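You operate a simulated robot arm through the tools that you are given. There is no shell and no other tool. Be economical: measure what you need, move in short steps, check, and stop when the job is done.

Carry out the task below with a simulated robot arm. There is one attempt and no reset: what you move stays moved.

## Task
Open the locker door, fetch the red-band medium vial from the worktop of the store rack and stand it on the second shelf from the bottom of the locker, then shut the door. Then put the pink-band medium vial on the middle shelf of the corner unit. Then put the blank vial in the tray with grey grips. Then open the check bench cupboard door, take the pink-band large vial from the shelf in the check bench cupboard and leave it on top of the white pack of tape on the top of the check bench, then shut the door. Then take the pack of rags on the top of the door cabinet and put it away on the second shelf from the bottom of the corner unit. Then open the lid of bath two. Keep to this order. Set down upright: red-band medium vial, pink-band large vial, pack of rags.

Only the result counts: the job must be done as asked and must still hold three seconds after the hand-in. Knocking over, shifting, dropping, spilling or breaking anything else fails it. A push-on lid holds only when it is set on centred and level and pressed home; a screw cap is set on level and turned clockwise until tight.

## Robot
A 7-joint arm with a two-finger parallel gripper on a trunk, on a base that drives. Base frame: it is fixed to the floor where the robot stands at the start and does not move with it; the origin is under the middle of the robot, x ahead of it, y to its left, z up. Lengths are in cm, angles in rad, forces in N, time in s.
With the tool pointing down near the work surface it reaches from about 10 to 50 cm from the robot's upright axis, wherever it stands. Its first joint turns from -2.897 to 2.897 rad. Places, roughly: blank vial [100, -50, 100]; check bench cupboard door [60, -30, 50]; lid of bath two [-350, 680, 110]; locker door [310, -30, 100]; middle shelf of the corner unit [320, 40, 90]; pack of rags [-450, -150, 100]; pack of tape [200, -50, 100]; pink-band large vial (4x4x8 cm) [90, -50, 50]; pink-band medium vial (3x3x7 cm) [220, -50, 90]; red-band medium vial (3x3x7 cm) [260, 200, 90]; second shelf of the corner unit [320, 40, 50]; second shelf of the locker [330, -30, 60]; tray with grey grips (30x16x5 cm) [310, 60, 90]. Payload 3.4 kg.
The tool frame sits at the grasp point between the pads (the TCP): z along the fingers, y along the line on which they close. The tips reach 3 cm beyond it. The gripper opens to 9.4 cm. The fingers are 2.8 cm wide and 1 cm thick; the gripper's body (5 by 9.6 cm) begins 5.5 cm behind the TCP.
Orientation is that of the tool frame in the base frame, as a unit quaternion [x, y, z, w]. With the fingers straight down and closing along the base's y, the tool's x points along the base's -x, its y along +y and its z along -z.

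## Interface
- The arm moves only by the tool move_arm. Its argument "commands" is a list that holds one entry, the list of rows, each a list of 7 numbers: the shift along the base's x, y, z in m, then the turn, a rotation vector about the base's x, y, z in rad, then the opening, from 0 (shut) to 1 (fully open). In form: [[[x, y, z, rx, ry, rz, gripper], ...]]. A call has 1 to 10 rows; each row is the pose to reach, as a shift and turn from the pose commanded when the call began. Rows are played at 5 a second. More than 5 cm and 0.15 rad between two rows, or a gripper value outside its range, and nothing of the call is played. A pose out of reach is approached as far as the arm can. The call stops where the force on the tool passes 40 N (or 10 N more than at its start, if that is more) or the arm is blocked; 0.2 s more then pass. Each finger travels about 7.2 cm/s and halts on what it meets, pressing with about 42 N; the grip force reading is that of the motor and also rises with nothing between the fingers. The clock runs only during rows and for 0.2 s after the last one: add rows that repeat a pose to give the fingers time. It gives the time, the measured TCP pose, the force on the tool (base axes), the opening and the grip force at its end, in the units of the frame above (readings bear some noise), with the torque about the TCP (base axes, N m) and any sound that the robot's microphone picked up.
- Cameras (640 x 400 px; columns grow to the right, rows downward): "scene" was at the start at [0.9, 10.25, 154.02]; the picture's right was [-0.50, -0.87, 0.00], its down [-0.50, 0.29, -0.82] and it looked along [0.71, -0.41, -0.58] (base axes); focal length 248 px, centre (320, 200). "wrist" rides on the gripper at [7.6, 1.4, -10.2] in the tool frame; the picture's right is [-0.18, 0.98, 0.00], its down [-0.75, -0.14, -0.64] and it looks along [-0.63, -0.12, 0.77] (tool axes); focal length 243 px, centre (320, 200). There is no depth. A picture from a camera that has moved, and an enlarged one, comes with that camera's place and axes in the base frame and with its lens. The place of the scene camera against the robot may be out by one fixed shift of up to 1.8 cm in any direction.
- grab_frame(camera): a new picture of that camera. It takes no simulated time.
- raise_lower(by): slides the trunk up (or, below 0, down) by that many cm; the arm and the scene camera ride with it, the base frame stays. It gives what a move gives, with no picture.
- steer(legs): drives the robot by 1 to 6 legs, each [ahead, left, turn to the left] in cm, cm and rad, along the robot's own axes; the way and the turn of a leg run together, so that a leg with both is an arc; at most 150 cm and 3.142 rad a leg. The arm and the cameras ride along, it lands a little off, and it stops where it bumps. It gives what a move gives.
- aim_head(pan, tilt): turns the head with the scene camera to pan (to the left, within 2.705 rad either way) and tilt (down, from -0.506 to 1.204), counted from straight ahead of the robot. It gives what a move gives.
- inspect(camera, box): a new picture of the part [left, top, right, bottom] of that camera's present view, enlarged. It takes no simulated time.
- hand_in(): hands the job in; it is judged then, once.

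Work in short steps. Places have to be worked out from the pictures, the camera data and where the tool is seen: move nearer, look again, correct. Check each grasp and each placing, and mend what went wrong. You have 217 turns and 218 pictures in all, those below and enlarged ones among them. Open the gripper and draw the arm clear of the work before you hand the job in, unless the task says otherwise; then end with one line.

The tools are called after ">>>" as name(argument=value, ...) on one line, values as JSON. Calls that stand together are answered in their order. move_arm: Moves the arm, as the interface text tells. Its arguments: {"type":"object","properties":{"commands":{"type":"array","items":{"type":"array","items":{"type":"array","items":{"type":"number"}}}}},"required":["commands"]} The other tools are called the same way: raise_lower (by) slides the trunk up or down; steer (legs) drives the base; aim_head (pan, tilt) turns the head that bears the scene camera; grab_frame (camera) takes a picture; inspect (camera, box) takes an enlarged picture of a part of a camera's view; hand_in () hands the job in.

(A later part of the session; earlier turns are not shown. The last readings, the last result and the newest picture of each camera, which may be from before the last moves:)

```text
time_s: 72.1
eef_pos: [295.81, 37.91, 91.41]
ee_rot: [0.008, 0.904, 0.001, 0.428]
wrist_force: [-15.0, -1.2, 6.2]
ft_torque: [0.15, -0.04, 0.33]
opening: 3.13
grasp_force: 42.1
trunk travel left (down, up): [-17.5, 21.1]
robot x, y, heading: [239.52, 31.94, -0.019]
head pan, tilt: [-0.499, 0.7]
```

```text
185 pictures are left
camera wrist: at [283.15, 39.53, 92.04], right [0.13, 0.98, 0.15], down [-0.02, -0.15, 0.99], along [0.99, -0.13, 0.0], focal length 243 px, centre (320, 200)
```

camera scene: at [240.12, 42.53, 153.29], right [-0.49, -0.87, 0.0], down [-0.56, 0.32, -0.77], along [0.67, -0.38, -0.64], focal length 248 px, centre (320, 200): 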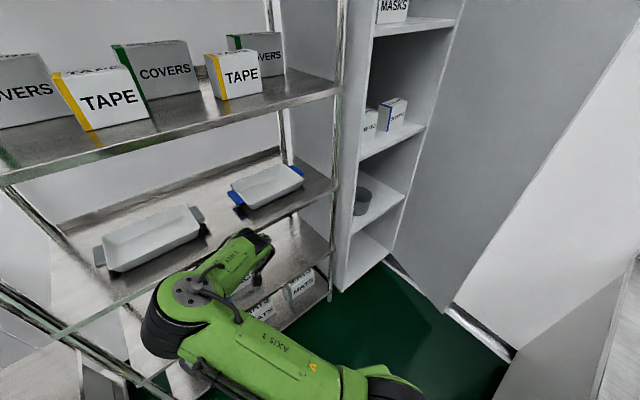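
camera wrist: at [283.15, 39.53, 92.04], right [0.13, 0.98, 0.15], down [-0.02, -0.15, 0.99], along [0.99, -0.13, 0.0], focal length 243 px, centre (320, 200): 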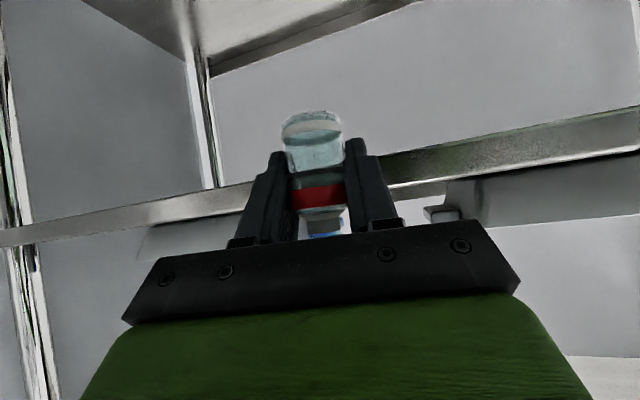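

My chained calls let the un-lifted hand bump the corner unit's shelf edge; nothing appears to have fallen. I back off and check the vial.

>>> steer(legs=[[-12, 0, 0]])

>>> inspect(camera="wrist", box=[230, 60, 430, 260])

>>> inspect(camera="scene", box=[0, 0, 400, 300])

```text
time_s: 73.3
eef_pos: [283.99, 38.16, 91.48]
ee_rot: [0.006, 0.904, 0.003, 0.428]
wrist_force: [-0.3, 0.1, -0.2]
ft_torque: [0.0, -0.01, 0.0]
opening: 3.1
grasp_force: 42.1
trunk travel left (down, up): [-17.5, 21.1]
robot x, y, heading: [227.35, 32.25, -0.019]
head pan, tilt: [-0.499, 0.7]
```

```text
2.00 times, centred on (330, 160) of wrist
camera zoom: at [271.29, 39.79, 92.02], right [0.13, 0.98, 0.15], down [-0.02, -0.15, 0.99], along [0.99, -0.13, 0.0], focal length 485 px, centre (300, 280)
```

zoom: 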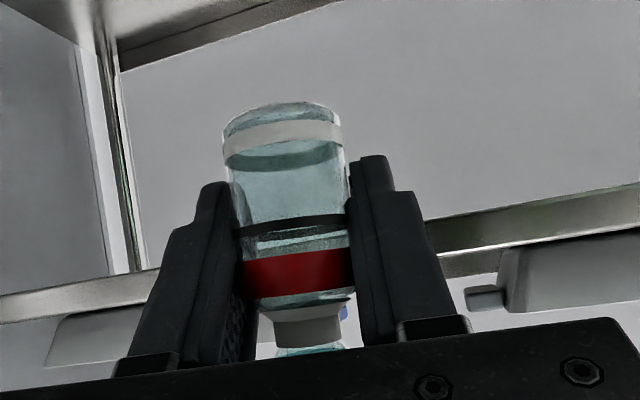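

```text
1.33 times, centred on (200, 150) of scene
camera zoom: at [228.29, 42.76, 153.29], right [-0.49, -0.87, 0.0], down [-0.56, 0.32, -0.77], along [0.67, -0.38, -0.64], focal length 331 px, centre (480, 267)
```

zoom: 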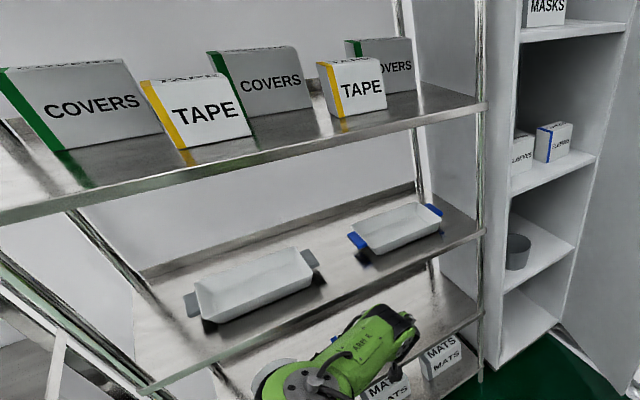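

The vial may have been tipped in the grip by the bump. I lift and swing it to the right so the scene camera sees it from the side.

>>> move_arm(commands=[[[-0.01, 0, 0.03, 0, 0, 0, 0.1], [-0.04, -0.02, 0.06, 0, 0, 0, 0.1], [-0.07, -0.05, 0.08, 0, 0, 0, 0.1], [-0.1, -0.08, 0.09, 0, 0, 0, 0.1], [-0.12, -0.12, 0.1, 0, 0, 0, 0.1], [-0.14, -0.16, 0.11, 0, 0, 0, 0.1], [-0.15, -0.2, 0.12, 0, 0, 0, 0.1], [-0.15, -0.24, 0.13, 0, 0, 0, 0.1], [-0.15, -0.28, 0.13, 0, 0, 0, 0.1], [-0.15, -0.32, 0.13, 0, 0, 0, 0.1]]])

>>> aim_head(pan=-0.9, tilt=0.7)

>>> grab_frame(camera="scene")

```text
time_s: 75.5
eef_pos: [269.77, 16.58, 106.83]
ee_rot: [0.007, 0.904, 0.001, 0.427]
wrist_force: [0.0, -0.9, -0.1]
ft_torque: [0.02, -0.03, 0.05]
opening: 3.1
grasp_force: 41.7
out of reach, approached as far as the arm can: row 8, 9, 10
trunk travel left (down, up): [-17.5, 21.1]
robot x, y, heading: [227.76, 32.02, -0.021]
head pan, tilt: [-0.499, 0.7]
```

```text
time_s: 76.4
eef_pos: [269.85, 16.58, 106.87]
ee_rot: [0.006, 0.904, 0.001, 0.427]
wrist_force: [-0.7, 0.6, 0.5]
ft_torque: [0.03, -0.02, -0.05]
opening: 3.07
grasp_force: 41.7
trunk travel left (down, up): [-17.5, 21.1]
robot x, y, heading: [227.43, 32.22, -0.02]
head pan, tilt: [-0.901, 0.7]
```

```text
182 pictures are left
camera scene: at [226.27, 40.2, 153.29], right [-0.79, -0.61, 0.0], down [-0.39, 0.51, -0.76], along [0.47, -0.61, -0.64], focal length 248 px, centre (320, 200)
```

scene: 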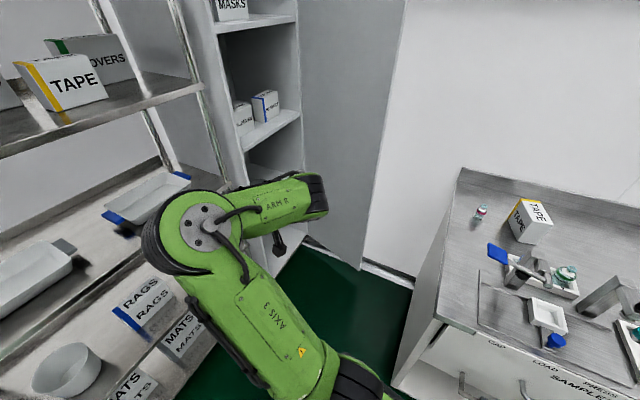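

Ratio of widths suggests ≈0.3 rad tilt, base toward the robot; I can compensate by pitching the tool up 0.3. First I turn the base right so the locker is ahead of the arm.

>>> steer(legs=[[0, 0, -0.6], [40, -2, 0]])

>>> grab_frame(camera="wrist")

>>> aim_head(pan=-0.3, tilt=0.7)

>>> grab_frame(camera="scene")

```text
time_s: 80.5
eef_pos: [285.25, -30.11, 106.85]
ee_rot: [0.277, 0.86, -0.127, 0.409]
wrist_force: [-0.4, 0.1, -0.4]
ft_torque: [-0.06, -0.01, -0.01]
opening: 3.12
grasp_force: 42.3
trunk travel left (down, up): [-17.5, 21.1]
robot x, y, heading: [259.37, 6.86, -0.618]
head pan, tilt: [-0.901, 0.7]
```

```text
181 pictures are left
camera wrist: at [275.63, -21.42, 107.49], right [0.66, 0.73, 0.15], down [-0.1, -0.11, 0.99], along [0.74, -0.67, 0.0], focal length 243 px, centre (320, 200)
```

wrist: 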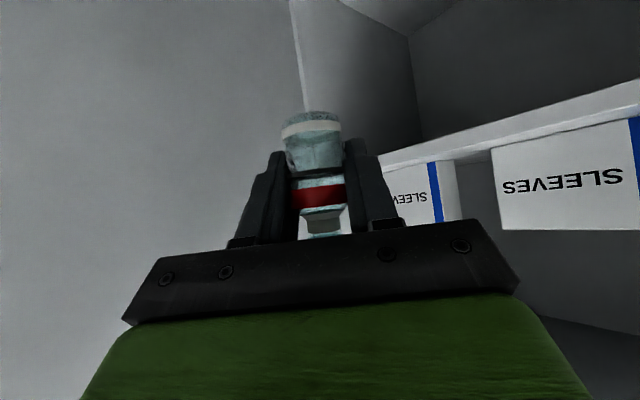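

```text
time_s: 81.5
eef_pos: [285.18, -29.99, 106.92]
ee_rot: [0.278, 0.86, -0.127, 0.409]
wrist_force: [-0.1, -1.0, -0.6]
ft_torque: [-0.01, -0.02, 0.01]
opening: 3.11
grasp_force: 42.2
trunk travel left (down, up): [-17.5, 21.1]
robot x, y, heading: [259.46, 6.74, -0.623]
head pan, tilt: [-0.3, 0.7]
```

```text
180 pictures are left
camera scene: at [267.83, 15.44, 153.29], right [-0.8, -0.6, 0.0], down [-0.39, 0.51, -0.76], along [0.46, -0.61, -0.64], focal length 248 px, centre (320, 200)
```

scene: 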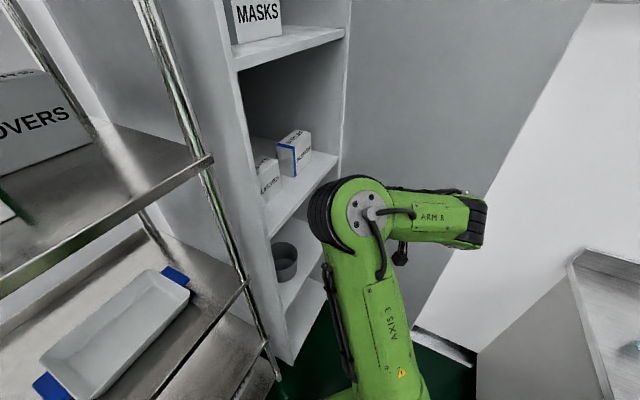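

Hand is before the locker opening, vial held. I lower the trunk 16 cm, as the second shelf lies near z≈60.

>>> raise_lower(by=-16)

>>> grab_frame(camera="scene")

>>> grab_frame(camera="wrist")

```text
time_s: 83.4
eef_pos: [285.17, -30.15, 90.8]
ee_rot: [0.277, 0.86, -0.128, 0.408]
wrist_force: [0.6, -0.7, -0.8]
ft_torque: [0.0, -0.03, 0.01]
opening: 3.14
grasp_force: 41.8
trunk travel left (down, up): [-1.5, 37.1]
robot x, y, heading: [259.53, 6.9, -0.625]
head pan, tilt: [-0.3, 0.7]
```

```text
179 pictures are left
camera scene: at [267.84, 15.45, 137.23], right [-0.8, -0.6, 0.0], down [-0.39, 0.51, -0.76], along [0.46, -0.61, -0.64], focal length 248 px, centre (320, 200)
```

scene: 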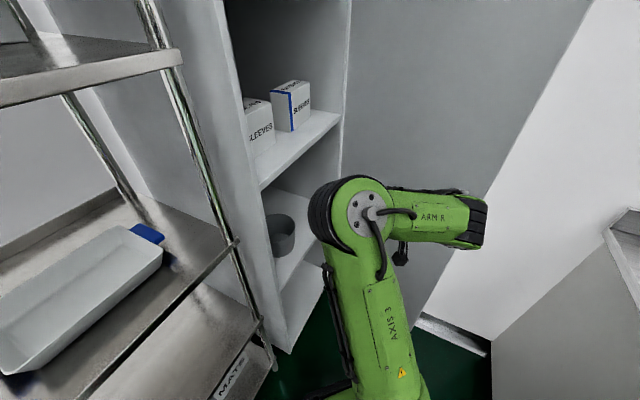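

```text
178 pictures are left
camera wrist: at [275.57, -21.37, 91.46], right [0.66, 0.73, 0.15], down [-0.1, -0.11, 0.99], along [0.74, -0.67, 0.0], focal length 243 px, centre (320, 200)
```

wrist: 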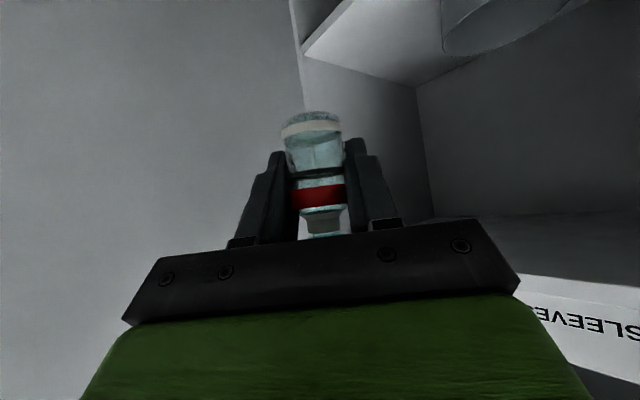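

I pitch the tool up 0.3 (to bring the vial upright) and lower to z≈77 in front of the opening.

>>> move_arm(commands=[[[0, 0, -0.03, -0.058, -0.081, 0, 0.1], [0, 0, -0.06, -0.116, -0.163, 0, 0.1], [0, 0, -0.09, -0.174, -0.244, 0, 0.1], [0.0, 0.0, -0.12, -0.174, -0.244, 0, 0.1], [0.0, 0.0, -0.14, -0.174, -0.244, 0, 0.1]]])

>>> grab_frame(camera="wrist")

>>> grab_frame(camera="scene")

```text
time_s: 84.6
eef_pos: [292.34, -24.75, 87.49]
ee_rot: [0.255, 0.791, -0.168, 0.531]
wrist_force: [0.4, -0.1, -0.6]
ft_torque: [0.0, 0.03, 0.02]
opening: 3.08
grasp_force: 42.1
out of reach, approached as far as the arm can: row 1, 2, 3, 4, 5
trunk travel left (down, up): [-1.5, 37.1]
robot x, y, heading: [259.48, 7.13, -0.623]
head pan, tilt: [-0.3, 0.7]
```

```text
177 pictures are left
camera wrist: at [282.92, -16.24, 84.36], right [0.63, 0.76, 0.18], down [-0.34, 0.06, 0.94], along [0.7, -0.65, 0.29], focal length 243 px, centre (320, 200)
```

wrist: 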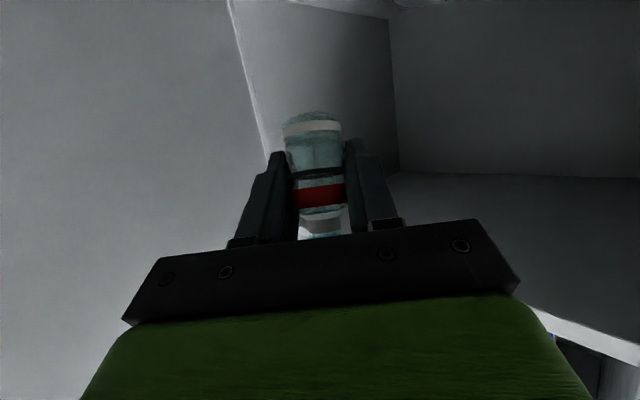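

```text
176 pictures are left
camera scene: at [267.84, 15.44, 137.23], right [-0.8, -0.6, 0.0], down [-0.39, 0.51, -0.76], along [0.46, -0.61, -0.64], focal length 248 px, centre (320, 200)
```

scene: 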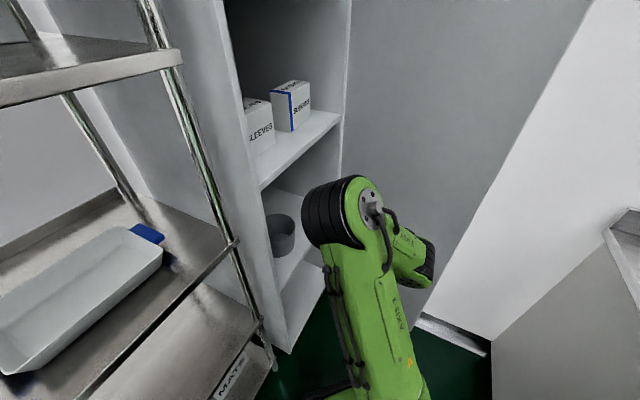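

Near-in folding limits the arm; reaching outward should free it. I move outward and down to just before the opening.

>>> move_arm(commands=[[[0.02, -0.025, -0.02, 0, 0, 0, 0.1], [0.04, -0.045, -0.05, 0, 0, 0, 0.1], [0.06, -0.065, -0.08, 0, 0, 0, 0.1], [0.08, -0.085, -0.1, 0, 0, 0, 0.1]]])

>>> grab_frame(camera="wrist")

>>> grab_frame(camera="scene")

```text
time_s: 85.6
eef_pos: [300.26, -33.47, 77.71]
ee_rot: [0.254, 0.79, -0.167, 0.533]
wrist_force: [0.1, -1.0, 0.0]
ft_torque: [0.01, 0.02, 0.02]
opening: 3.09
grasp_force: 42.0
trunk travel left (down, up): [-1.5, 37.1]
robot x, y, heading: [259.48, 6.5, -0.624]
head pan, tilt: [-0.3, 0.7]
```

```text
175 pictures are left
camera wrist: at [291.0, -25.03, 74.61], right [0.62, 0.76, 0.18], down [-0.34, 0.06, 0.94], along [0.71, -0.65, 0.29], focal length 243 px, centre (320, 200)
```

wrist: 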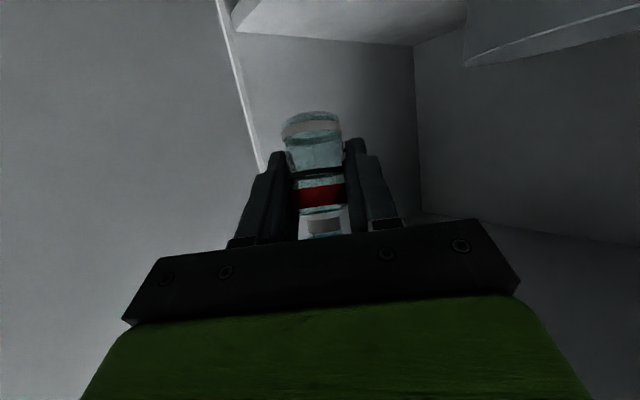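

```text
174 pictures are left
camera scene: at [267.88, 15.43, 137.23], right [-0.8, -0.6, 0.0], down [-0.39, 0.51, -0.76], along [0.46, -0.61, -0.64], focal length 248 px, centre (320, 200)
```

scene: 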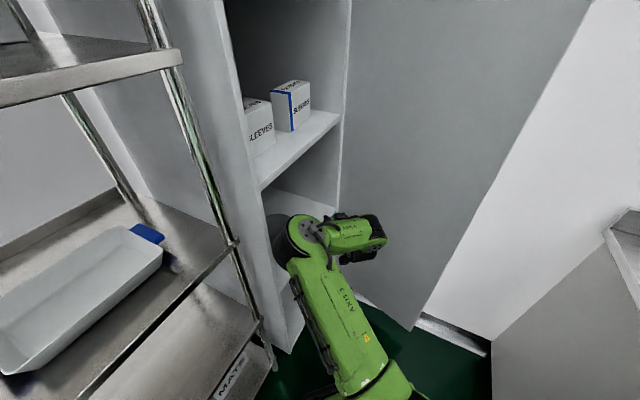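

Shelf surface ≈ z 65–66, right wall y≈−42, can's near side y≈−31 further back. I carry the vial in to (309.5, −34) at z 71.

>>> move_arm(commands=[[[0.04, 0, -0.02, 0, 0, 0, 0.1], [0.08, -0.003, -0.045, 0, 0, 0, 0.1], [0.092, -0.006, -0.062, 0, 0, 0, 0.1], [0.092, -0.006, -0.067, 0, 0, 0, 0.1]]])

>>> grab_frame(camera="wrist")

```text
time_s: 86.6
eef_pos: [309.62, -34.12, 71.15]
ee_rot: [0.253, 0.79, -0.166, 0.533]
wrist_force: [-1.1, 0.2, 0.1]
ft_torque: [0.01, -0.02, 0.0]
opening: 3.1
grasp_force: 42.6
trunk travel left (down, up): [-1.5, 37.1]
robot x, y, heading: [259.26, 6.63, -0.623]
head pan, tilt: [-0.3, 0.7]
```

```text
173 pictures are left
camera wrist: at [300.29, -25.74, 68.1], right [0.62, 0.76, 0.18], down [-0.34, 0.06, 0.94], along [0.7, -0.65, 0.29], focal length 243 px, centre (320, 200)
```

wrist: 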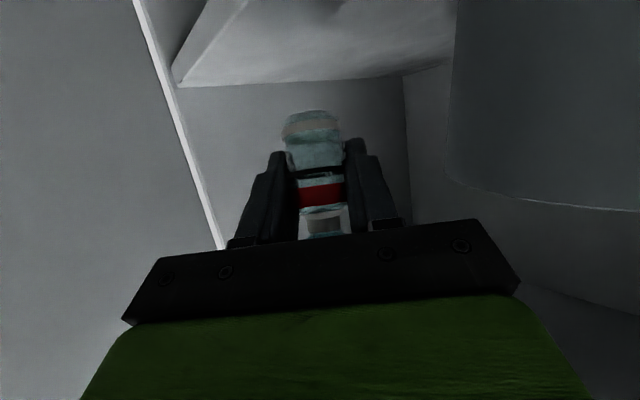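

Shelf ≈ z 63.5, its front edge ≈ x 306.5, so I go 2.5 cm deeper, then lower gently toward contact.

>>> move_arm(commands=[[[0.025, -0.008, 0, 0, 0, 0, 0.1], [0.025, -0.008, -0.01, 0, 0, 0, 0.1], [0.025, -0.008, -0.018, 0, 0, 0, 0.1], [0.025, -0.008, -0.024, 0, 0, 0, 0.1], [0.025, -0.008, -0.028, 0, 0, 0, 0.1], [0.025, -0.008, -0.032, 0, 0, 0, 0.1]]])

>>> grab_frame(camera="wrist")

>>> grab_frame(camera="scene")

```text
time_s: 88.0
eef_pos: [312.03, -34.97, 67.76]
ee_rot: [0.254, 0.79, -0.167, 0.532]
wrist_force: [0.0, -0.1, -0.6]
ft_torque: [0.01, 0.01, -0.01]
opening: 3.1
grasp_force: 42.2
trunk travel left (down, up): [-1.5, 37.1]
robot x, y, heading: [259.47, 7.19, -0.625]
head pan, tilt: [-0.3, 0.7]
```

```text
172 pictures are left
camera wrist: at [302.76, -26.54, 64.72], right [0.62, 0.76, 0.18], down [-0.34, 0.06, 0.94], along [0.7, -0.65, 0.29], focal length 243 px, centre (320, 200)
```

wrist: 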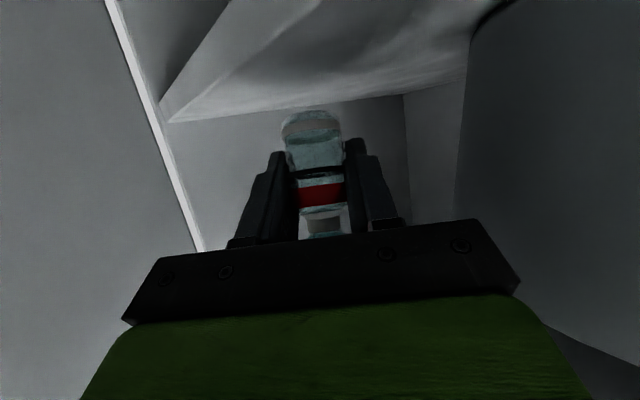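

```text
171 pictures are left
camera scene: at [267.85, 15.45, 137.23], right [-0.8, -0.6, 0.0], down [-0.39, 0.51, -0.76], along [0.46, -0.61, -0.64], focal length 248 px, centre (320, 200)
```

scene: 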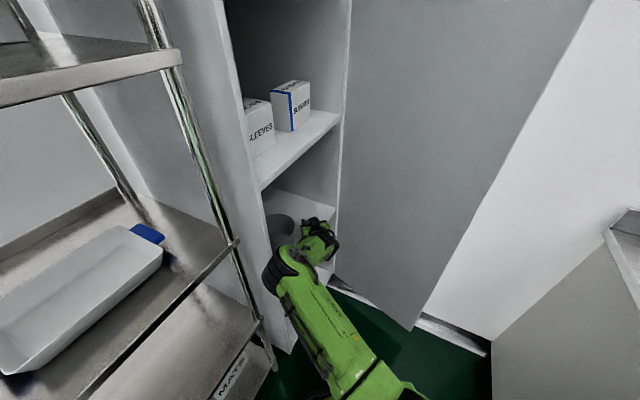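

Shelf ≈ z 62.8, about 1 cm below the vial base. I go 1.2 cm deeper and descend slowly to contact.

>>> move_arm(commands=[[[0.012, -0.005, 0, 0, 0, 0, 0.1], [0.012, -0.005, -0.004, 0, 0, 0, 0.1], [0.012, -0.005, -0.007, 0, 0, 0, 0.1], [0.012, -0.005, -0.01, 0, 0, 0, 0.1]]])

>>> inspect(camera="wrist", box=[220, 80, 420, 240])

```text
time_s: 89.0
eef_pos: [313.16, -35.53, 66.92]
ee_rot: [0.253, 0.79, -0.166, 0.533]
wrist_force: [0.1, 0.6, -0.4]
ft_torque: [0.03, -0.01, -0.02]
opening: 3.12
grasp_force: 41.6
trunk travel left (down, up): [-1.5, 37.1]
robot x, y, heading: [259.38, 6.51, -0.619]
head pan, tilt: [-0.3, 0.7]
```

```text
2.50 times, centred on (320, 160) of wrist
camera zoom: at [303.91, -27.13, 63.8], right [0.62, 0.76, 0.18], down [-0.34, 0.06, 0.94], along [0.7, -0.65, 0.29], focal length 606 px, centre (320, 300)
```

zoom: 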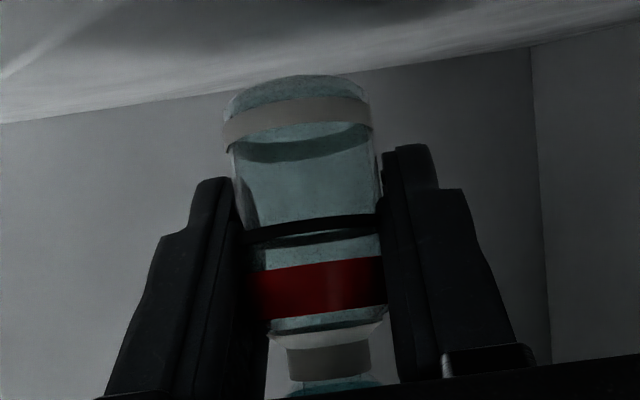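

No contact yet; I keep lowering in 3 mm steps.

>>> move_arm(commands=[[[0, 0, -0.003, 0, 0, 0, 0.1], [0, 0, -0.006, 0, 0, 0, 0.1], [0, 0, -0.009, 0, 0, 0, 0.1]]])

>>> inspect(camera="wrist", box=[220, 80, 420, 240])

```text
time_s: 89.8
eef_pos: [313.28, -35.61, 65.94]
ee_rot: [0.254, 0.79, -0.167, 0.533]
wrist_force: [-0.6, 0.3, -0.7]
ft_torque: [-0.03, 0.0, -0.02]
opening: 3.11
grasp_force: 41.7
trunk travel left (down, up): [-1.5, 37.1]
robot x, y, heading: [259.51, 7.05, -0.624]
head pan, tilt: [-0.3, 0.7]
```

```text
2.50 times, centred on (320, 160) of wrist
camera zoom: at [303.96, -27.12, 62.97], right [0.62, 0.76, 0.18], down [-0.34, 0.06, 0.94], along [0.7, -0.65, 0.29], focal length 606 px, centre (320, 300)
```

zoom: 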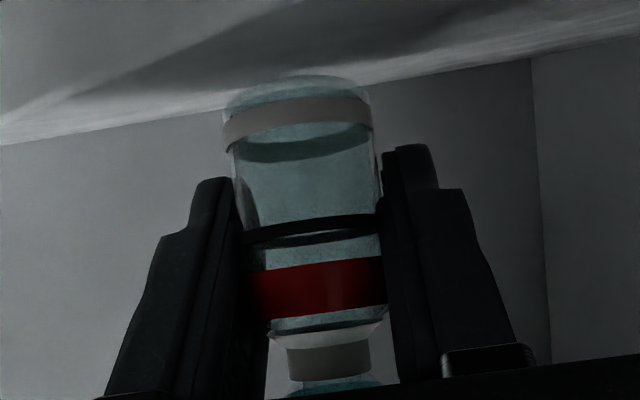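

Still no contact; shelf ≈62.5. I continue in small steps.

>>> move_arm(commands=[[[0, 0, -0.002, 0, 0, 0, 0.1], [0, 0, -0.004, 0, 0, 0, 0.1], [0, 0, -0.005, 0, 0, 0, 0.1]]])

>>> inspect(camera="wrist", box=[220, 80, 420, 240])

>>> inspect(camera="scene", box=[230, 170, 390, 290])

```text
time_s: 90.6
eef_pos: [313.27, -35.51, 65.87]
ee_rot: [0.252, 0.789, -0.167, 0.535]
wrist_force: [-1.2, 0.0, 10.0]
ft_torque: [0.02, 0.07, 0.0]
opening: 3.09
grasp_force: 42.4
trunk travel left (down, up): [-1.5, 37.1]
robot x, y, heading: [259.23, 6.99, -0.626]
head pan, tilt: [-0.3, 0.7]
```

```text
2.50 times, centred on (320, 160) of wrist
camera zoom: at [303.97, -27.12, 62.63], right [0.62, 0.76, 0.18], down [-0.34, 0.06, 0.94], along [0.7, -0.64, 0.3], focal length 606 px, centre (320, 300)
```

zoom: 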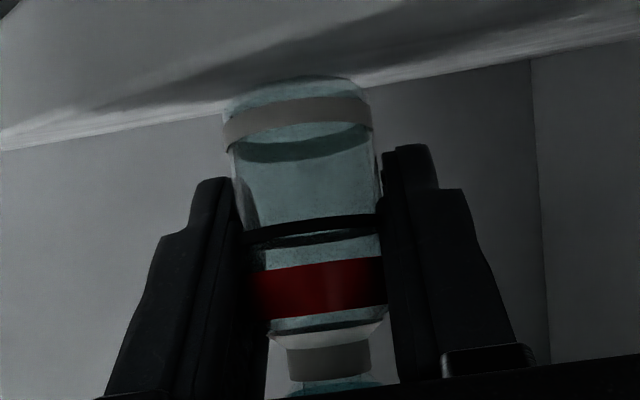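

```text
3.33 times, centred on (310, 230) of scene
camera zoom: at [267.73, 15.54, 137.24], right [-0.8, -0.6, 0.0], down [-0.39, 0.51, -0.77], along [0.46, -0.61, -0.64], focal length 827 px, centre (353, 100)
```

zoom: 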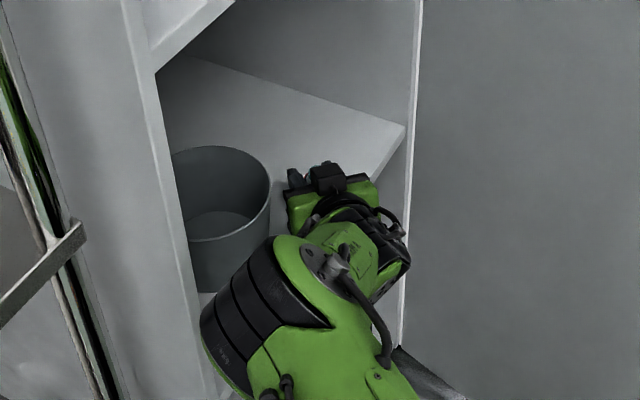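

Contact: 10 N, near-centred, so the vial stands. I release gently by ~1.2 cm and look.

>>> move_arm(commands=[[[0, 0, 0, 0, 0, 0, 0.36], [0, 0, 0, 0, 0, 0, 0.42], [0, 0, 0, 0, 0, 0, 0.5], [0, 0, 0, 0, 0, 0, 0.5]]])

>>> inspect(camera="wrist", box=[220, 80, 420, 240])

```text
time_s: 91.6
eef_pos: [313.37, -35.58, 65.58]
ee_rot: [0.254, 0.79, -0.167, 0.532]
wrist_force: [-0.6, 0.2, -0.5]
ft_torque: [0.0, -0.02, 0.0]
opening: 4.71
grasp_force: 0.1
trunk travel left (down, up): [-1.5, 37.1]
robot x, y, heading: [259.58, 6.99, -0.622]
head pan, tilt: [-0.3, 0.7]
```

```text
2.50 times, centred on (320, 160) of wrist
camera zoom: at [303.96, -27.09, 62.44], right [0.62, 0.76, 0.18], down [-0.34, 0.06, 0.94], along [0.7, -0.65, 0.29], focal length 606 px, centre (320, 300)
```

zoom: 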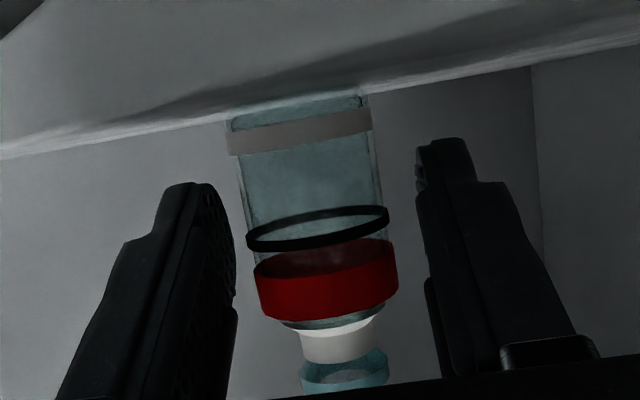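

The vial settled upright on the shelf. I withdraw along the tool axis.

>>> move_arm(commands=[[[-0.03, 0.021, 0.012, 0, 0, 0, 0.5], [-0.06, 0.042, 0.027, 0, 0, 0, 0.5], [-0.09, 0.062, 0.042, 0, 0, 0, 0.5], [-0.12, 0.08, 0.06, 0, 0, 0, 0.5], [-0.145, 0.08, 0.1, 0, 0, 0, 0.5], [-0.165, 0.08, 0.14, 0, 0, 0, 0.5], [-0.175, 0.08, 0.185, 0, 0, 0, 0.5], [-0.175, 0.08, 0.23, 0, 0, 0, 0.5]]])

>>> grab_frame(camera="scene")

>>> grab_frame(camera="wrist")

```text
time_s: 93.4
eef_pos: [295.72, -27.52, 88.46]
ee_rot: [0.254, 0.79, -0.166, 0.532]
wrist_force: [-0.5, 0.1, -0.2]
ft_torque: [0.04, 0.01, 0.0]
opening: 4.7
grasp_force: 0.3
trunk travel left (down, up): [-1.5, 37.1]
robot x, y, heading: [259.36, 7.06, -0.621]
head pan, tilt: [-0.3, 0.7]
```

```text
165 pictures are left
camera scene: at [267.81, 15.47, 137.23], right [-0.8, -0.6, 0.0], down [-0.39, 0.51, -0.77], along [0.46, -0.61, -0.64], focal length 248 px, centre (320, 200)
```

scene: 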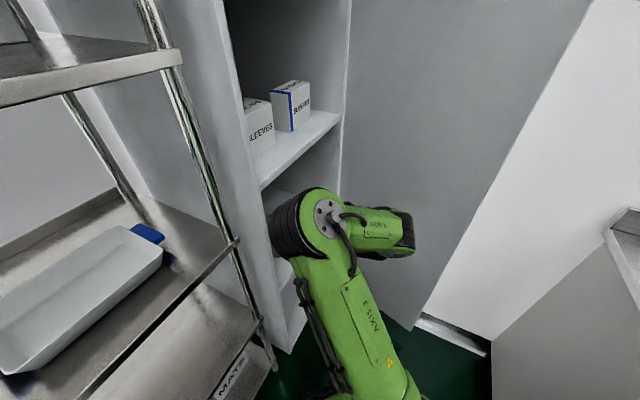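

```text
164 pictures are left
camera wrist: at [286.44, -19.15, 85.37], right [0.62, 0.76, 0.18], down [-0.34, 0.06, 0.94], along [0.7, -0.65, 0.29], focal length 243 px, centre (320, 200)
```

wrist: 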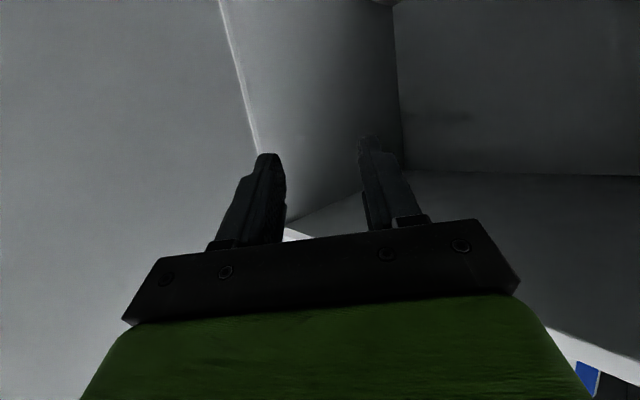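

Now to shut the door: I plan to hook its free edge between open fingers and drag it round. I raise the trunk, back off and look at the door.

>>> raise_lower(by=16)

>>> steer(legs=[[-26, 0, 0]])

>>> aim_head(pan=-0.5, tilt=0.6)

>>> grab_frame(camera="scene")

```text
time_s: 95.2
eef_pos: [295.87, -27.6, 104.61]
ee_rot: [0.254, 0.79, -0.167, 0.532]
wrist_force: [0.1, 0.1, -0.5]
ft_torque: [0.01, 0.0, -0.01]
opening: 4.73
grasp_force: 0.0
trunk travel left (down, up): [-17.5, 21.1]
robot x, y, heading: [259.41, 6.89, -0.624]
head pan, tilt: [-0.3, 0.7]
```

```text
time_s: 97.1
eef_pos: [274.48, -12.19, 104.64]
ee_rot: [0.252, 0.791, -0.165, 0.533]
wrist_force: [-0.1, -0.1, 0.2]
ft_torque: [0.0, 0.01, 0.01]
opening: 4.71
grasp_force: 0.0
trunk travel left (down, up): [-17.5, 21.1]
robot x, y, heading: [238.08, 22.19, -0.616]
head pan, tilt: [-0.3, 0.7]
```

```text
time_s: 97.8
eef_pos: [274.5, -12.12, 104.57]
ee_rot: [0.252, 0.79, -0.166, 0.533]
wrist_force: [0.3, 0.2, 0.0]
ft_torque: [-0.05, 0.0, 0.0]
opening: 4.7
grasp_force: 0.1
trunk travel left (down, up): [-17.5, 21.1]
robot x, y, heading: [238.25, 22.41, -0.623]
head pan, tilt: [-0.499, 0.6]
```

```text
163 pictures are left
camera scene: at [245.13, 29.6, 154.15], right [-0.9, -0.44, 0.0], down [-0.25, 0.51, -0.82], along [0.36, -0.74, -0.57], focal length 248 px, centre (320, 200)
```

scene: 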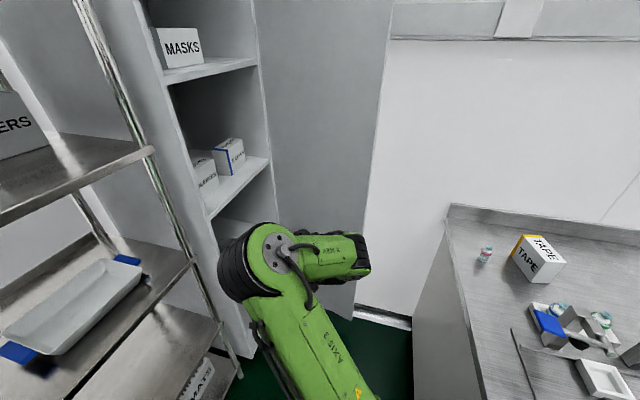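

Door free edge is near (263.5, −54.5), ~12° past square. I shift the base closer, keeping clear of the bench corner.

>>> steer(legs=[[13, -4, 0]])

```text
time_s: 99.1
eef_pos: [283.03, -23.03, 104.33]
ee_rot: [0.25, 0.792, -0.163, 0.533]
wrist_force: [0.3, -0.3, -0.2]
ft_torque: [-0.01, 0.02, 0.0]
opening: 4.71
grasp_force: 0.1
trunk travel left (down, up): [-17.5, 21.1]
robot x, y, heading: [246.36, 11.65, -0.616]
head pan, tilt: [-0.499, 0.6]
```

I level the tool while drawing it back to the near side of the door edge.

>>> move_arm(commands=[[[-0.035, -0.01, 0.02, -0.057, -0.079, 0, 0.6], [-0.07, -0.02, 0.04, -0.114, -0.158, 0, 0.7], [-0.105, -0.03, 0.06, -0.17, -0.238, 0, 0.8], [-0.14, -0.045, 0.075, -0.227, -0.317, 0, 0.9], [-0.17, -0.06, 0.075, -0.227, -0.317, 0, 1], [-0.195, -0.09, 0.075, -0.227, -0.317, 0, 1]]])

>>> grab_frame(camera="scene")

```text
time_s: 100.5
eef_pos: [271.86, -20.2, 121.58]
ee_rot: [0.214, 0.675, -0.212, 0.674]
wrist_force: [0.7, -0.1, -0.6]
ft_torque: [0.03, -0.03, -0.01]
opening: 9.41
grasp_force: 0.2
out of reach, approached as far as the arm can: row 1, 2, 3, 4, 5, 6
trunk travel left (down, up): [-17.5, 21.1]
robot x, y, heading: [246.25, 11.46, -0.613]
head pan, tilt: [-0.499, 0.6]
```

```text
162 pictures are left
camera scene: at [253.46, 18.83, 154.14], right [-0.9, -0.44, 0.0], down [-0.25, 0.51, -0.82], along [0.36, -0.74, -0.57], focal length 248 px, centre (320, 200)
```

scene: 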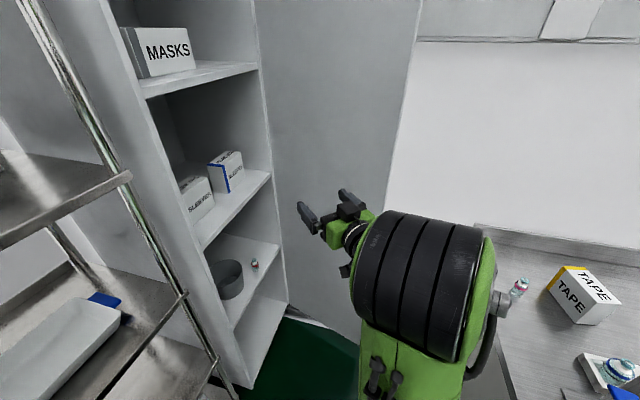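

The vial is visible standing on the shelf. I swing the hand outward past the door edge.

>>> move_arm(commands=[[[-0.03, -0.035, 0, 0, 0, 0, 1], [-0.06, -0.07, -0.01, 0, 0, 0, 1], [-0.09, -0.105, -0.02, 0, 0, 0, 1], [-0.12, -0.14, -0.03, 0, 0, 0, 1], [-0.145, -0.18, -0.04, 0, 0, 0.03, 1], [-0.165, -0.22, -0.05, 0, 0, 0.07, 1], [-0.18, -0.26, -0.06, 0, 0, 0.12, 1], [-0.18, -0.3, -0.06, 0, 0, 0.17, 1]]])

>>> grab_frame(camera="scene")

>>> grab_frame(camera="wrist")

```text
time_s: 102.3
eef_pos: [266.49, -22.36, 128.29]
ee_rot: [0.187, 0.682, -0.186, 0.682]
wrist_force: [-0.1, 0.2, 0.7]
ft_torque: [0.02, 0.02, -0.02]
opening: 9.41
grasp_force: 0.0
out of reach, approached as far as the arm can: row 1, 2, 3, 4, 5, 6, 7, 8
trunk travel left (down, up): [-17.5, 21.1]
robot x, y, heading: [246.4, 11.28, -0.615]
head pan, tilt: [-0.499, 0.6]
```

```text
161 pictures are left
camera scene: at [253.38, 18.86, 154.15], right [-0.9, -0.44, 0.0], down [-0.25, 0.51, -0.83], along [0.36, -0.74, -0.56], focal length 248 px, centre (320, 200)
```

scene: 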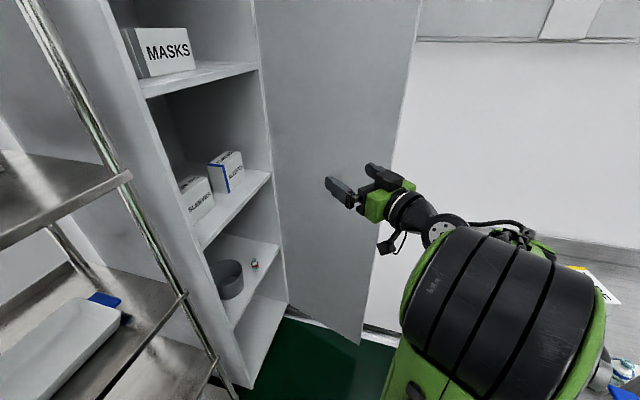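

```text
160 pictures are left
camera wrist: at [258.3, -15.89, 120.52], right [0.5, 0.85, 0.19], down [-0.62, 0.2, 0.75], along [0.6, -0.49, 0.63], focal length 243 px, centre (320, 200)
```

wrist: 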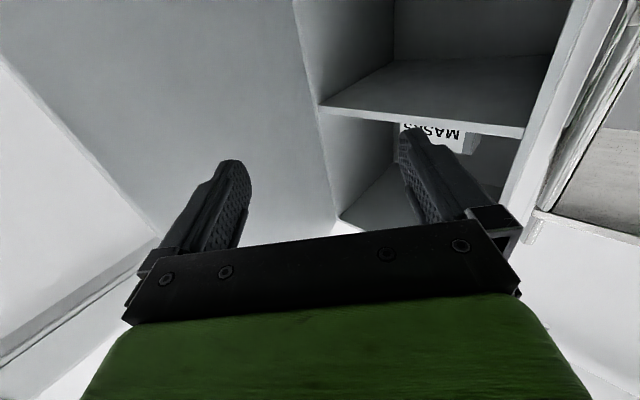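

The arm is stuck at a joint limit facing sideways. I turn the base further right so the door edge lies ahead of it.

>>> steer(legs=[[0, 0, -0.5]])

>>> move_arm(commands=[[[0.0, -0.04, 0, 0, 0, 0, 1], [0.0, -0.08, -0.01, 0, 0, 0.05, 1], [0.0, -0.12, -0.03, 0, 0, 0.15, 1], [0.01, -0.16, -0.05, 0, 0, 0.25, 1], [0.01, -0.19, -0.08, 0, 0, 0.35, 1], [0.01, -0.22, -0.1, 0, 0, 0.45, 1]]])

>>> aim_head(pan=0.0, tilt=0.6)

>>> grab_frame(camera="scene")

```text
time_s: 104.2
eef_pos: [247.72, -28.06, 128.02]
ee_rot: [0.35, 0.615, -0.348, 0.615]
wrist_force: [-0.2, 0.8, -0.3]
ft_torque: [0.0, 0.03, 0.01]
opening: 9.39
grasp_force: 0.0
trunk travel left (down, up): [-17.5, 21.1]
robot x, y, heading: [246.56, 11.41, -1.112]
head pan, tilt: [-0.499, 0.6]
```

```text
time_s: 105.5
eef_pos: [270.07, -38.21, 125.46]
ee_rot: [0.233, 0.674, -0.227, 0.663]
wrist_force: [0.8, -0.9, 0.9]
ft_torque: [0.03, 0.0, 0.01]
opening: 9.42
grasp_force: 0.1
out of reach, approached as far as the arm can: row 1, 2, 3, 4, 5, 6
trunk travel left (down, up): [-17.5, 21.1]
robot x, y, heading: [246.38, 11.28, -1.115]
head pan, tilt: [-0.499, 0.6]
```

```text
time_s: 106.5
eef_pos: [269.89, -38.04, 125.48]
ee_rot: [0.232, 0.673, -0.228, 0.664]
wrist_force: [0.1, 0.5, 0.4]
ft_torque: [0.0, -0.02, -0.01]
opening: 9.39
grasp_force: 0.0
trunk travel left (down, up): [-17.5, 21.1]
robot x, y, heading: [246.62, 11.72, -1.116]
head pan, tilt: [0.0, 0.6]
```

```text
159 pictures are left
camera scene: at [260.48, 15.06, 154.15], right [-0.9, -0.44, 0.0], down [-0.25, 0.51, -0.83], along [0.36, -0.74, -0.56], focal length 248 px, centre (320, 200)
```

scene: 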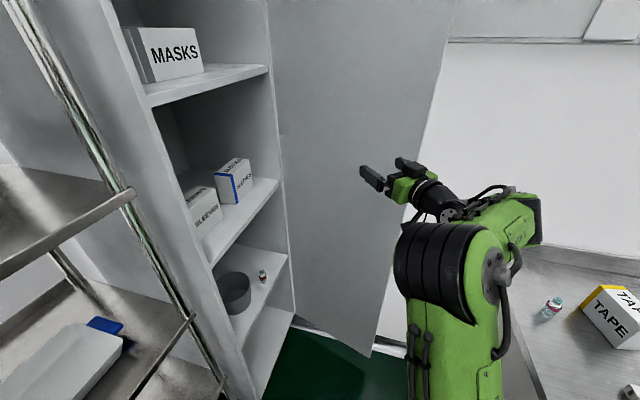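

The arm's present fold can't get there. Earlier, from heading ≈0, this region was reachable, so I back away, square the base and reset the arm posture.

>>> steer(legs=[[-58, -6, 0], [0, 0, 1.1]])

>>> aim_head(pan=-0.7, tilt=0.5)

>>> grab_frame(camera="scene")

```text
time_s: 112.6
eef_pos: [269.91, 60.52, 125.53]
ee_rot: [-0.159, 0.695, 0.157, 0.683]
wrist_force: [-0.2, -0.3, -0.4]
ft_torque: [0.01, 0.03, 0.0]
opening: 9.39
grasp_force: 0.0
trunk travel left (down, up): [-17.5, 21.1]
robot x, y, heading: [214.94, 61.56, -0.0]
head pan, tilt: [0.0, 0.6]
```

```text
time_s: 113.7
eef_pos: [269.8, 60.49, 125.47]
ee_rot: [-0.158, 0.695, 0.157, 0.684]
wrist_force: [0.1, 0.2, -0.3]
ft_torque: [0.0, 0.0, 0.02]
opening: 9.38
grasp_force: 0.1
trunk travel left (down, up): [-17.5, 21.1]
robot x, y, heading: [214.91, 61.57, -0.001]
head pan, tilt: [-0.7, 0.499]
```

```text
158 pictures are left
camera scene: at [215.23, 69.94, 155.06], right [-0.64, -0.77, 0.0], down [-0.37, 0.31, -0.88], along [0.67, -0.57, -0.48], focal length 248 px, centre (320, 200)
```

scene: 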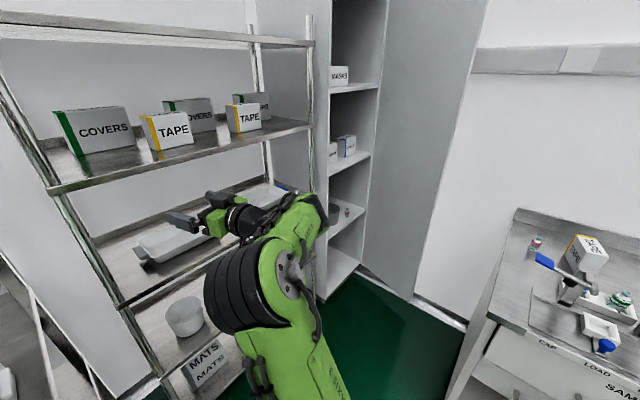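

Door is about square: free edge ≈ (263, −48.7). With the base squared I swing the arm to its right side, yawing to ≈0.

>>> move_arm(commands=[[[-0.02, -0.04, -0.01, 0, 0, -0.05, 1], [-0.04, -0.08, -0.02, 0, 0, -0.1, 1], [-0.06, -0.12, -0.03, 0, 0, -0.15, 1], [-0.08, -0.16, -0.04, 0, 0, -0.2, 1], [-0.1, -0.2, -0.05, 0, 0, -0.25, 1], [-0.12, -0.24, -0.06, 0, 0, -0.3, 1], [-0.14, -0.28, -0.07, 0, 0, -0.35, 1], [-0.16, -0.32, -0.08, 0, 0, -0.4, 1], [-0.18, -0.36, -0.09, 0, 0, -0.45, 1], [-0.19, -0.4, -0.1, 0, 0, -0.5, 1]]])

>>> grab_frame(camera="scene")

```text
time_s: 115.9
eef_pos: [252.16, 44.25, 124.14]
ee_rot: [0.019, 0.715, -0.018, 0.699]
wrist_force: [0.2, -0.7, 0.5]
ft_torque: [-0.02, 0.0, -0.01]
opening: 9.39
grasp_force: 0.1
out of reach, approached as far as the arm can: row 1, 2, 3, 4, 5, 6, 7, 8, 9, 10
trunk travel left (down, up): [-17.5, 21.1]
robot x, y, heading: [215.28, 60.82, 0.001]
head pan, tilt: [-0.7, 0.499]
```

```text
157 pictures are left
camera scene: at [215.33, 70.04, 155.05], right [-0.64, -0.76, 0.0], down [-0.37, 0.31, -0.88], along [0.67, -0.57, -0.48], focal length 248 px, centre (320, 200)
```

scene: 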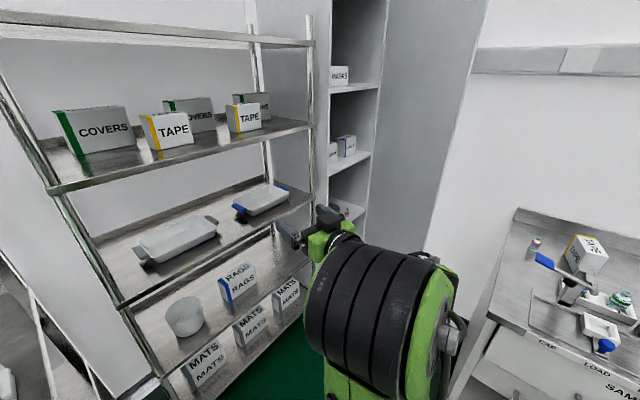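

The stall comes from the wrist getting too near the robot's axis. I go round on a wider arc instead.

>>> move_arm(commands=[[[0.04, -0.02, -0.01, 0, 0, 0, 1], [0.08, -0.05, -0.03, 0, 0, 0, 1], [0.1, -0.09, -0.05, 0, 0, 0, 1], [0.1, -0.135, -0.07, 0, 0, 0, 1], [0.09, -0.18, -0.09, 0, 0, 0, 1], [0.07, -0.22, -0.11, 0, 0, 0, 1], [0.05, -0.26, -0.12, 0, 0, 0, 1], [0.02, -0.3, -0.12, 0, 0, 0, 1], [-0.01, -0.335, -0.12, 0, 0, 0, 1], [-0.04, -0.37, -0.12, 0, 0, 0, 1]]])

>>> grab_frame(camera="scene")

```text
refused: row 2 steps farther than a row can; nothing moved
```

```text
156 pictures are left
camera scene: at [215.33, 70.04, 155.05], right [-0.64, -0.76, 0.0], down [-0.37, 0.31, -0.88], along [0.67, -0.57, -0.48], focal length 248 px, centre (320, 200)
```

scene: 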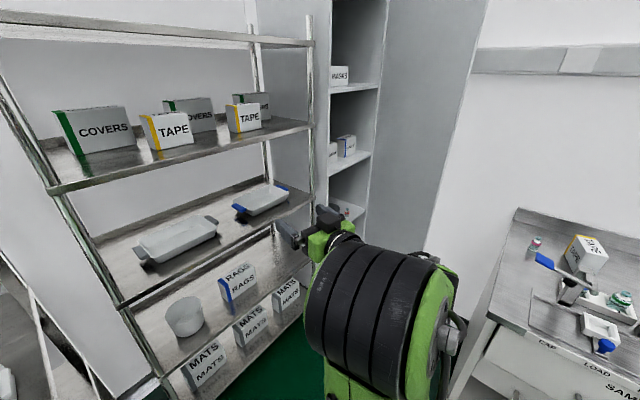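

I redo with smaller steps.

>>> move_arm(commands=[[[0.04, -0.02, -0.01, 0, 0, 0, 1], [0.07, -0.05, -0.02, 0, 0, 0, 1], [0.085, -0.09, -0.035, 0, 0, 0, 1], [0.085, -0.13, -0.05, 0, 0, 0, 1], [0.075, -0.17, -0.07, 0, 0, 0, 1], [0.06, -0.21, -0.09, 0, 0, 0, 1], [0.04, -0.25, -0.1, 0, 0, 0, 1], [0.015, -0.29, -0.11, 0, 0, 0, 1], [-0.01, -0.33, -0.12, 0, 0, 0, 1], [-0.04, -0.36, -0.12, 0, 0, 0, 1]]])

>>> grab_frame(camera="scene")

```text
time_s: 118.1
eef_pos: [251.56, 42.36, 126.55]
ee_rot: [0.019, 0.713, -0.018, 0.701]
wrist_force: [0.4, -0.2, 0.6]
ft_torque: [0.02, 0.0, 0.02]
opening: 9.36
grasp_force: 0.0
out of reach, approached as far as the arm can: row 1, 2, 3, 4, 5, 6, 7, 8, 9, 10
trunk travel left (down, up): [-17.5, 21.1]
robot x, y, heading: [214.86, 60.99, -0.001]
head pan, tilt: [-0.7, 0.499]
```

```text
155 pictures are left
camera scene: at [215.31, 69.95, 155.06], right [-0.64, -0.76, 0.0], down [-0.37, 0.31, -0.88], along [0.67, -0.57, -0.48], focal length 248 px, centre (320, 200)
```

scene: 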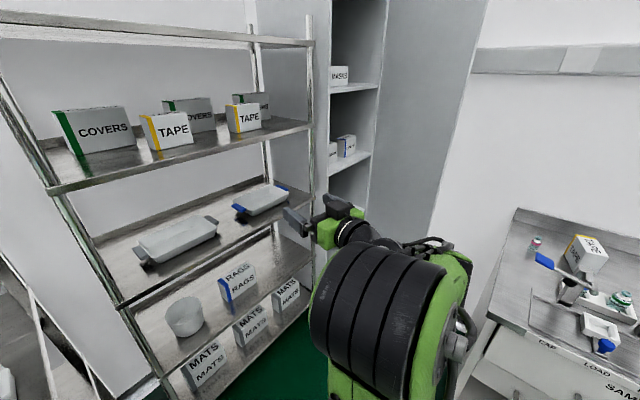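

The arm is wedged against a joint limit. I return it to the starting tool-down pose to reset the elbow.

>>> move_arm(commands=[[[0.0, 0.01, 0, 0, 0.15, 0, 1], [0.0, 0.02, 0, 0, 0.3, 0, 1], [0.0, 0.03, 0, 0, 0.45, 0, 1], [0, 0.04, 0, 0, 0.6, 0, 1], [0, 0.06, 0, 0, 0.75, 0, 1], [0, 0.08, 0, 0, 0.9, 0, 1], [0, 0.1, 0, 0, 1.05, 0, 1], [0, 0.12, 0, 0, 1.2, 0, 1], [0, 0.14, 0, 0, 1.35, 0, 1], [0, 0.15, 0, 0, 1.5, 0, 1]]])

>>> grab_frame(camera="scene")

```text
time_s: 120.3
eef_pos: [251.87, 57.26, 126.33]
ee_rot: [0.002, 0.999, -0.027, 0.025]
wrist_force: [-0.3, 1.5, 0.4]
ft_torque: [-0.16, 0.06, 0.0]
opening: 9.37
grasp_force: 0.0
out of reach, approached as far as the arm can: row 9
trunk travel left (down, up): [-17.5, 21.1]
robot x, y, heading: [215.15, 60.89, -0.001]
head pan, tilt: [-0.7, 0.499]
```

```text
154 pictures are left
camera scene: at [215.59, 70.64, 155.0], right [-0.64, -0.77, 0.01], down [-0.37, 0.3, -0.88], along [0.67, -0.57, -0.48], focal length 248 px, centre (320, 200)
```

scene: 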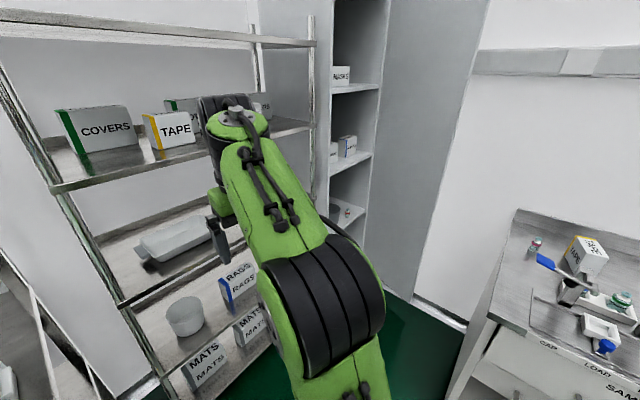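

Posture reset worked. I drive back beside the bench end (heading 0).

>>> steer(legs=[[26, -30, 0], [4, -19, 0]])

>>> move_arm(commands=[[[-0.01, -0.03, 0, 0, -0.15, 0, 1], [-0.02, -0.06, 0, 0, -0.3, 0, 1], [-0.02, -0.09, 0, 0, -0.45, 0, 1], [-0.02, -0.12, 0, 0, -0.6, 0, 1], [-0.02, -0.15, -0.01, 0, -0.75, 0, 1], [-0.02, -0.18, -0.02, 0, -0.9, 0, 1], [-0.02, -0.21, -0.04, 0, -1.05, 0, 1], [-0.02, -0.24, -0.06, 0, -1.2, 0, 1], [-0.02, -0.27, -0.08, 0, -1.35, 0, 1], [-0.02, -0.3, -0.1, 0, -1.5, 0, 1]]])

```text
time_s: 123.9
eef_pos: [281.66, 7.98, 126.42]
ee_rot: [0.001, 0.999, -0.023, 0.028]
wrist_force: [0.8, -0.8, 0.6]
ft_torque: [0.0, 0.02, 0.01]
opening: 9.38
grasp_force: 0.0
trunk travel left (down, up): [-17.5, 21.1]
robot x, y, heading: [244.72, 12.48, 0.001]
head pan, tilt: [-0.7, 0.499]
```

```text
time_s: 126.1
eef_pos: [279.66, -21.99, 116.53]
ee_rot: [0.018, 0.712, -0.018, 0.702]
wrist_force: [0.4, -0.3, -0.6]
ft_torque: [-0.01, 0.0, 0.0]
opening: 9.39
grasp_force: 0.0
out of reach, approached as far as the arm can: row 2, 3
trunk travel left (down, up): [-17.5, 21.1]
robot x, y, heading: [244.9, 12.62, 0.005]
head pan, tilt: [-0.7, 0.499]
```

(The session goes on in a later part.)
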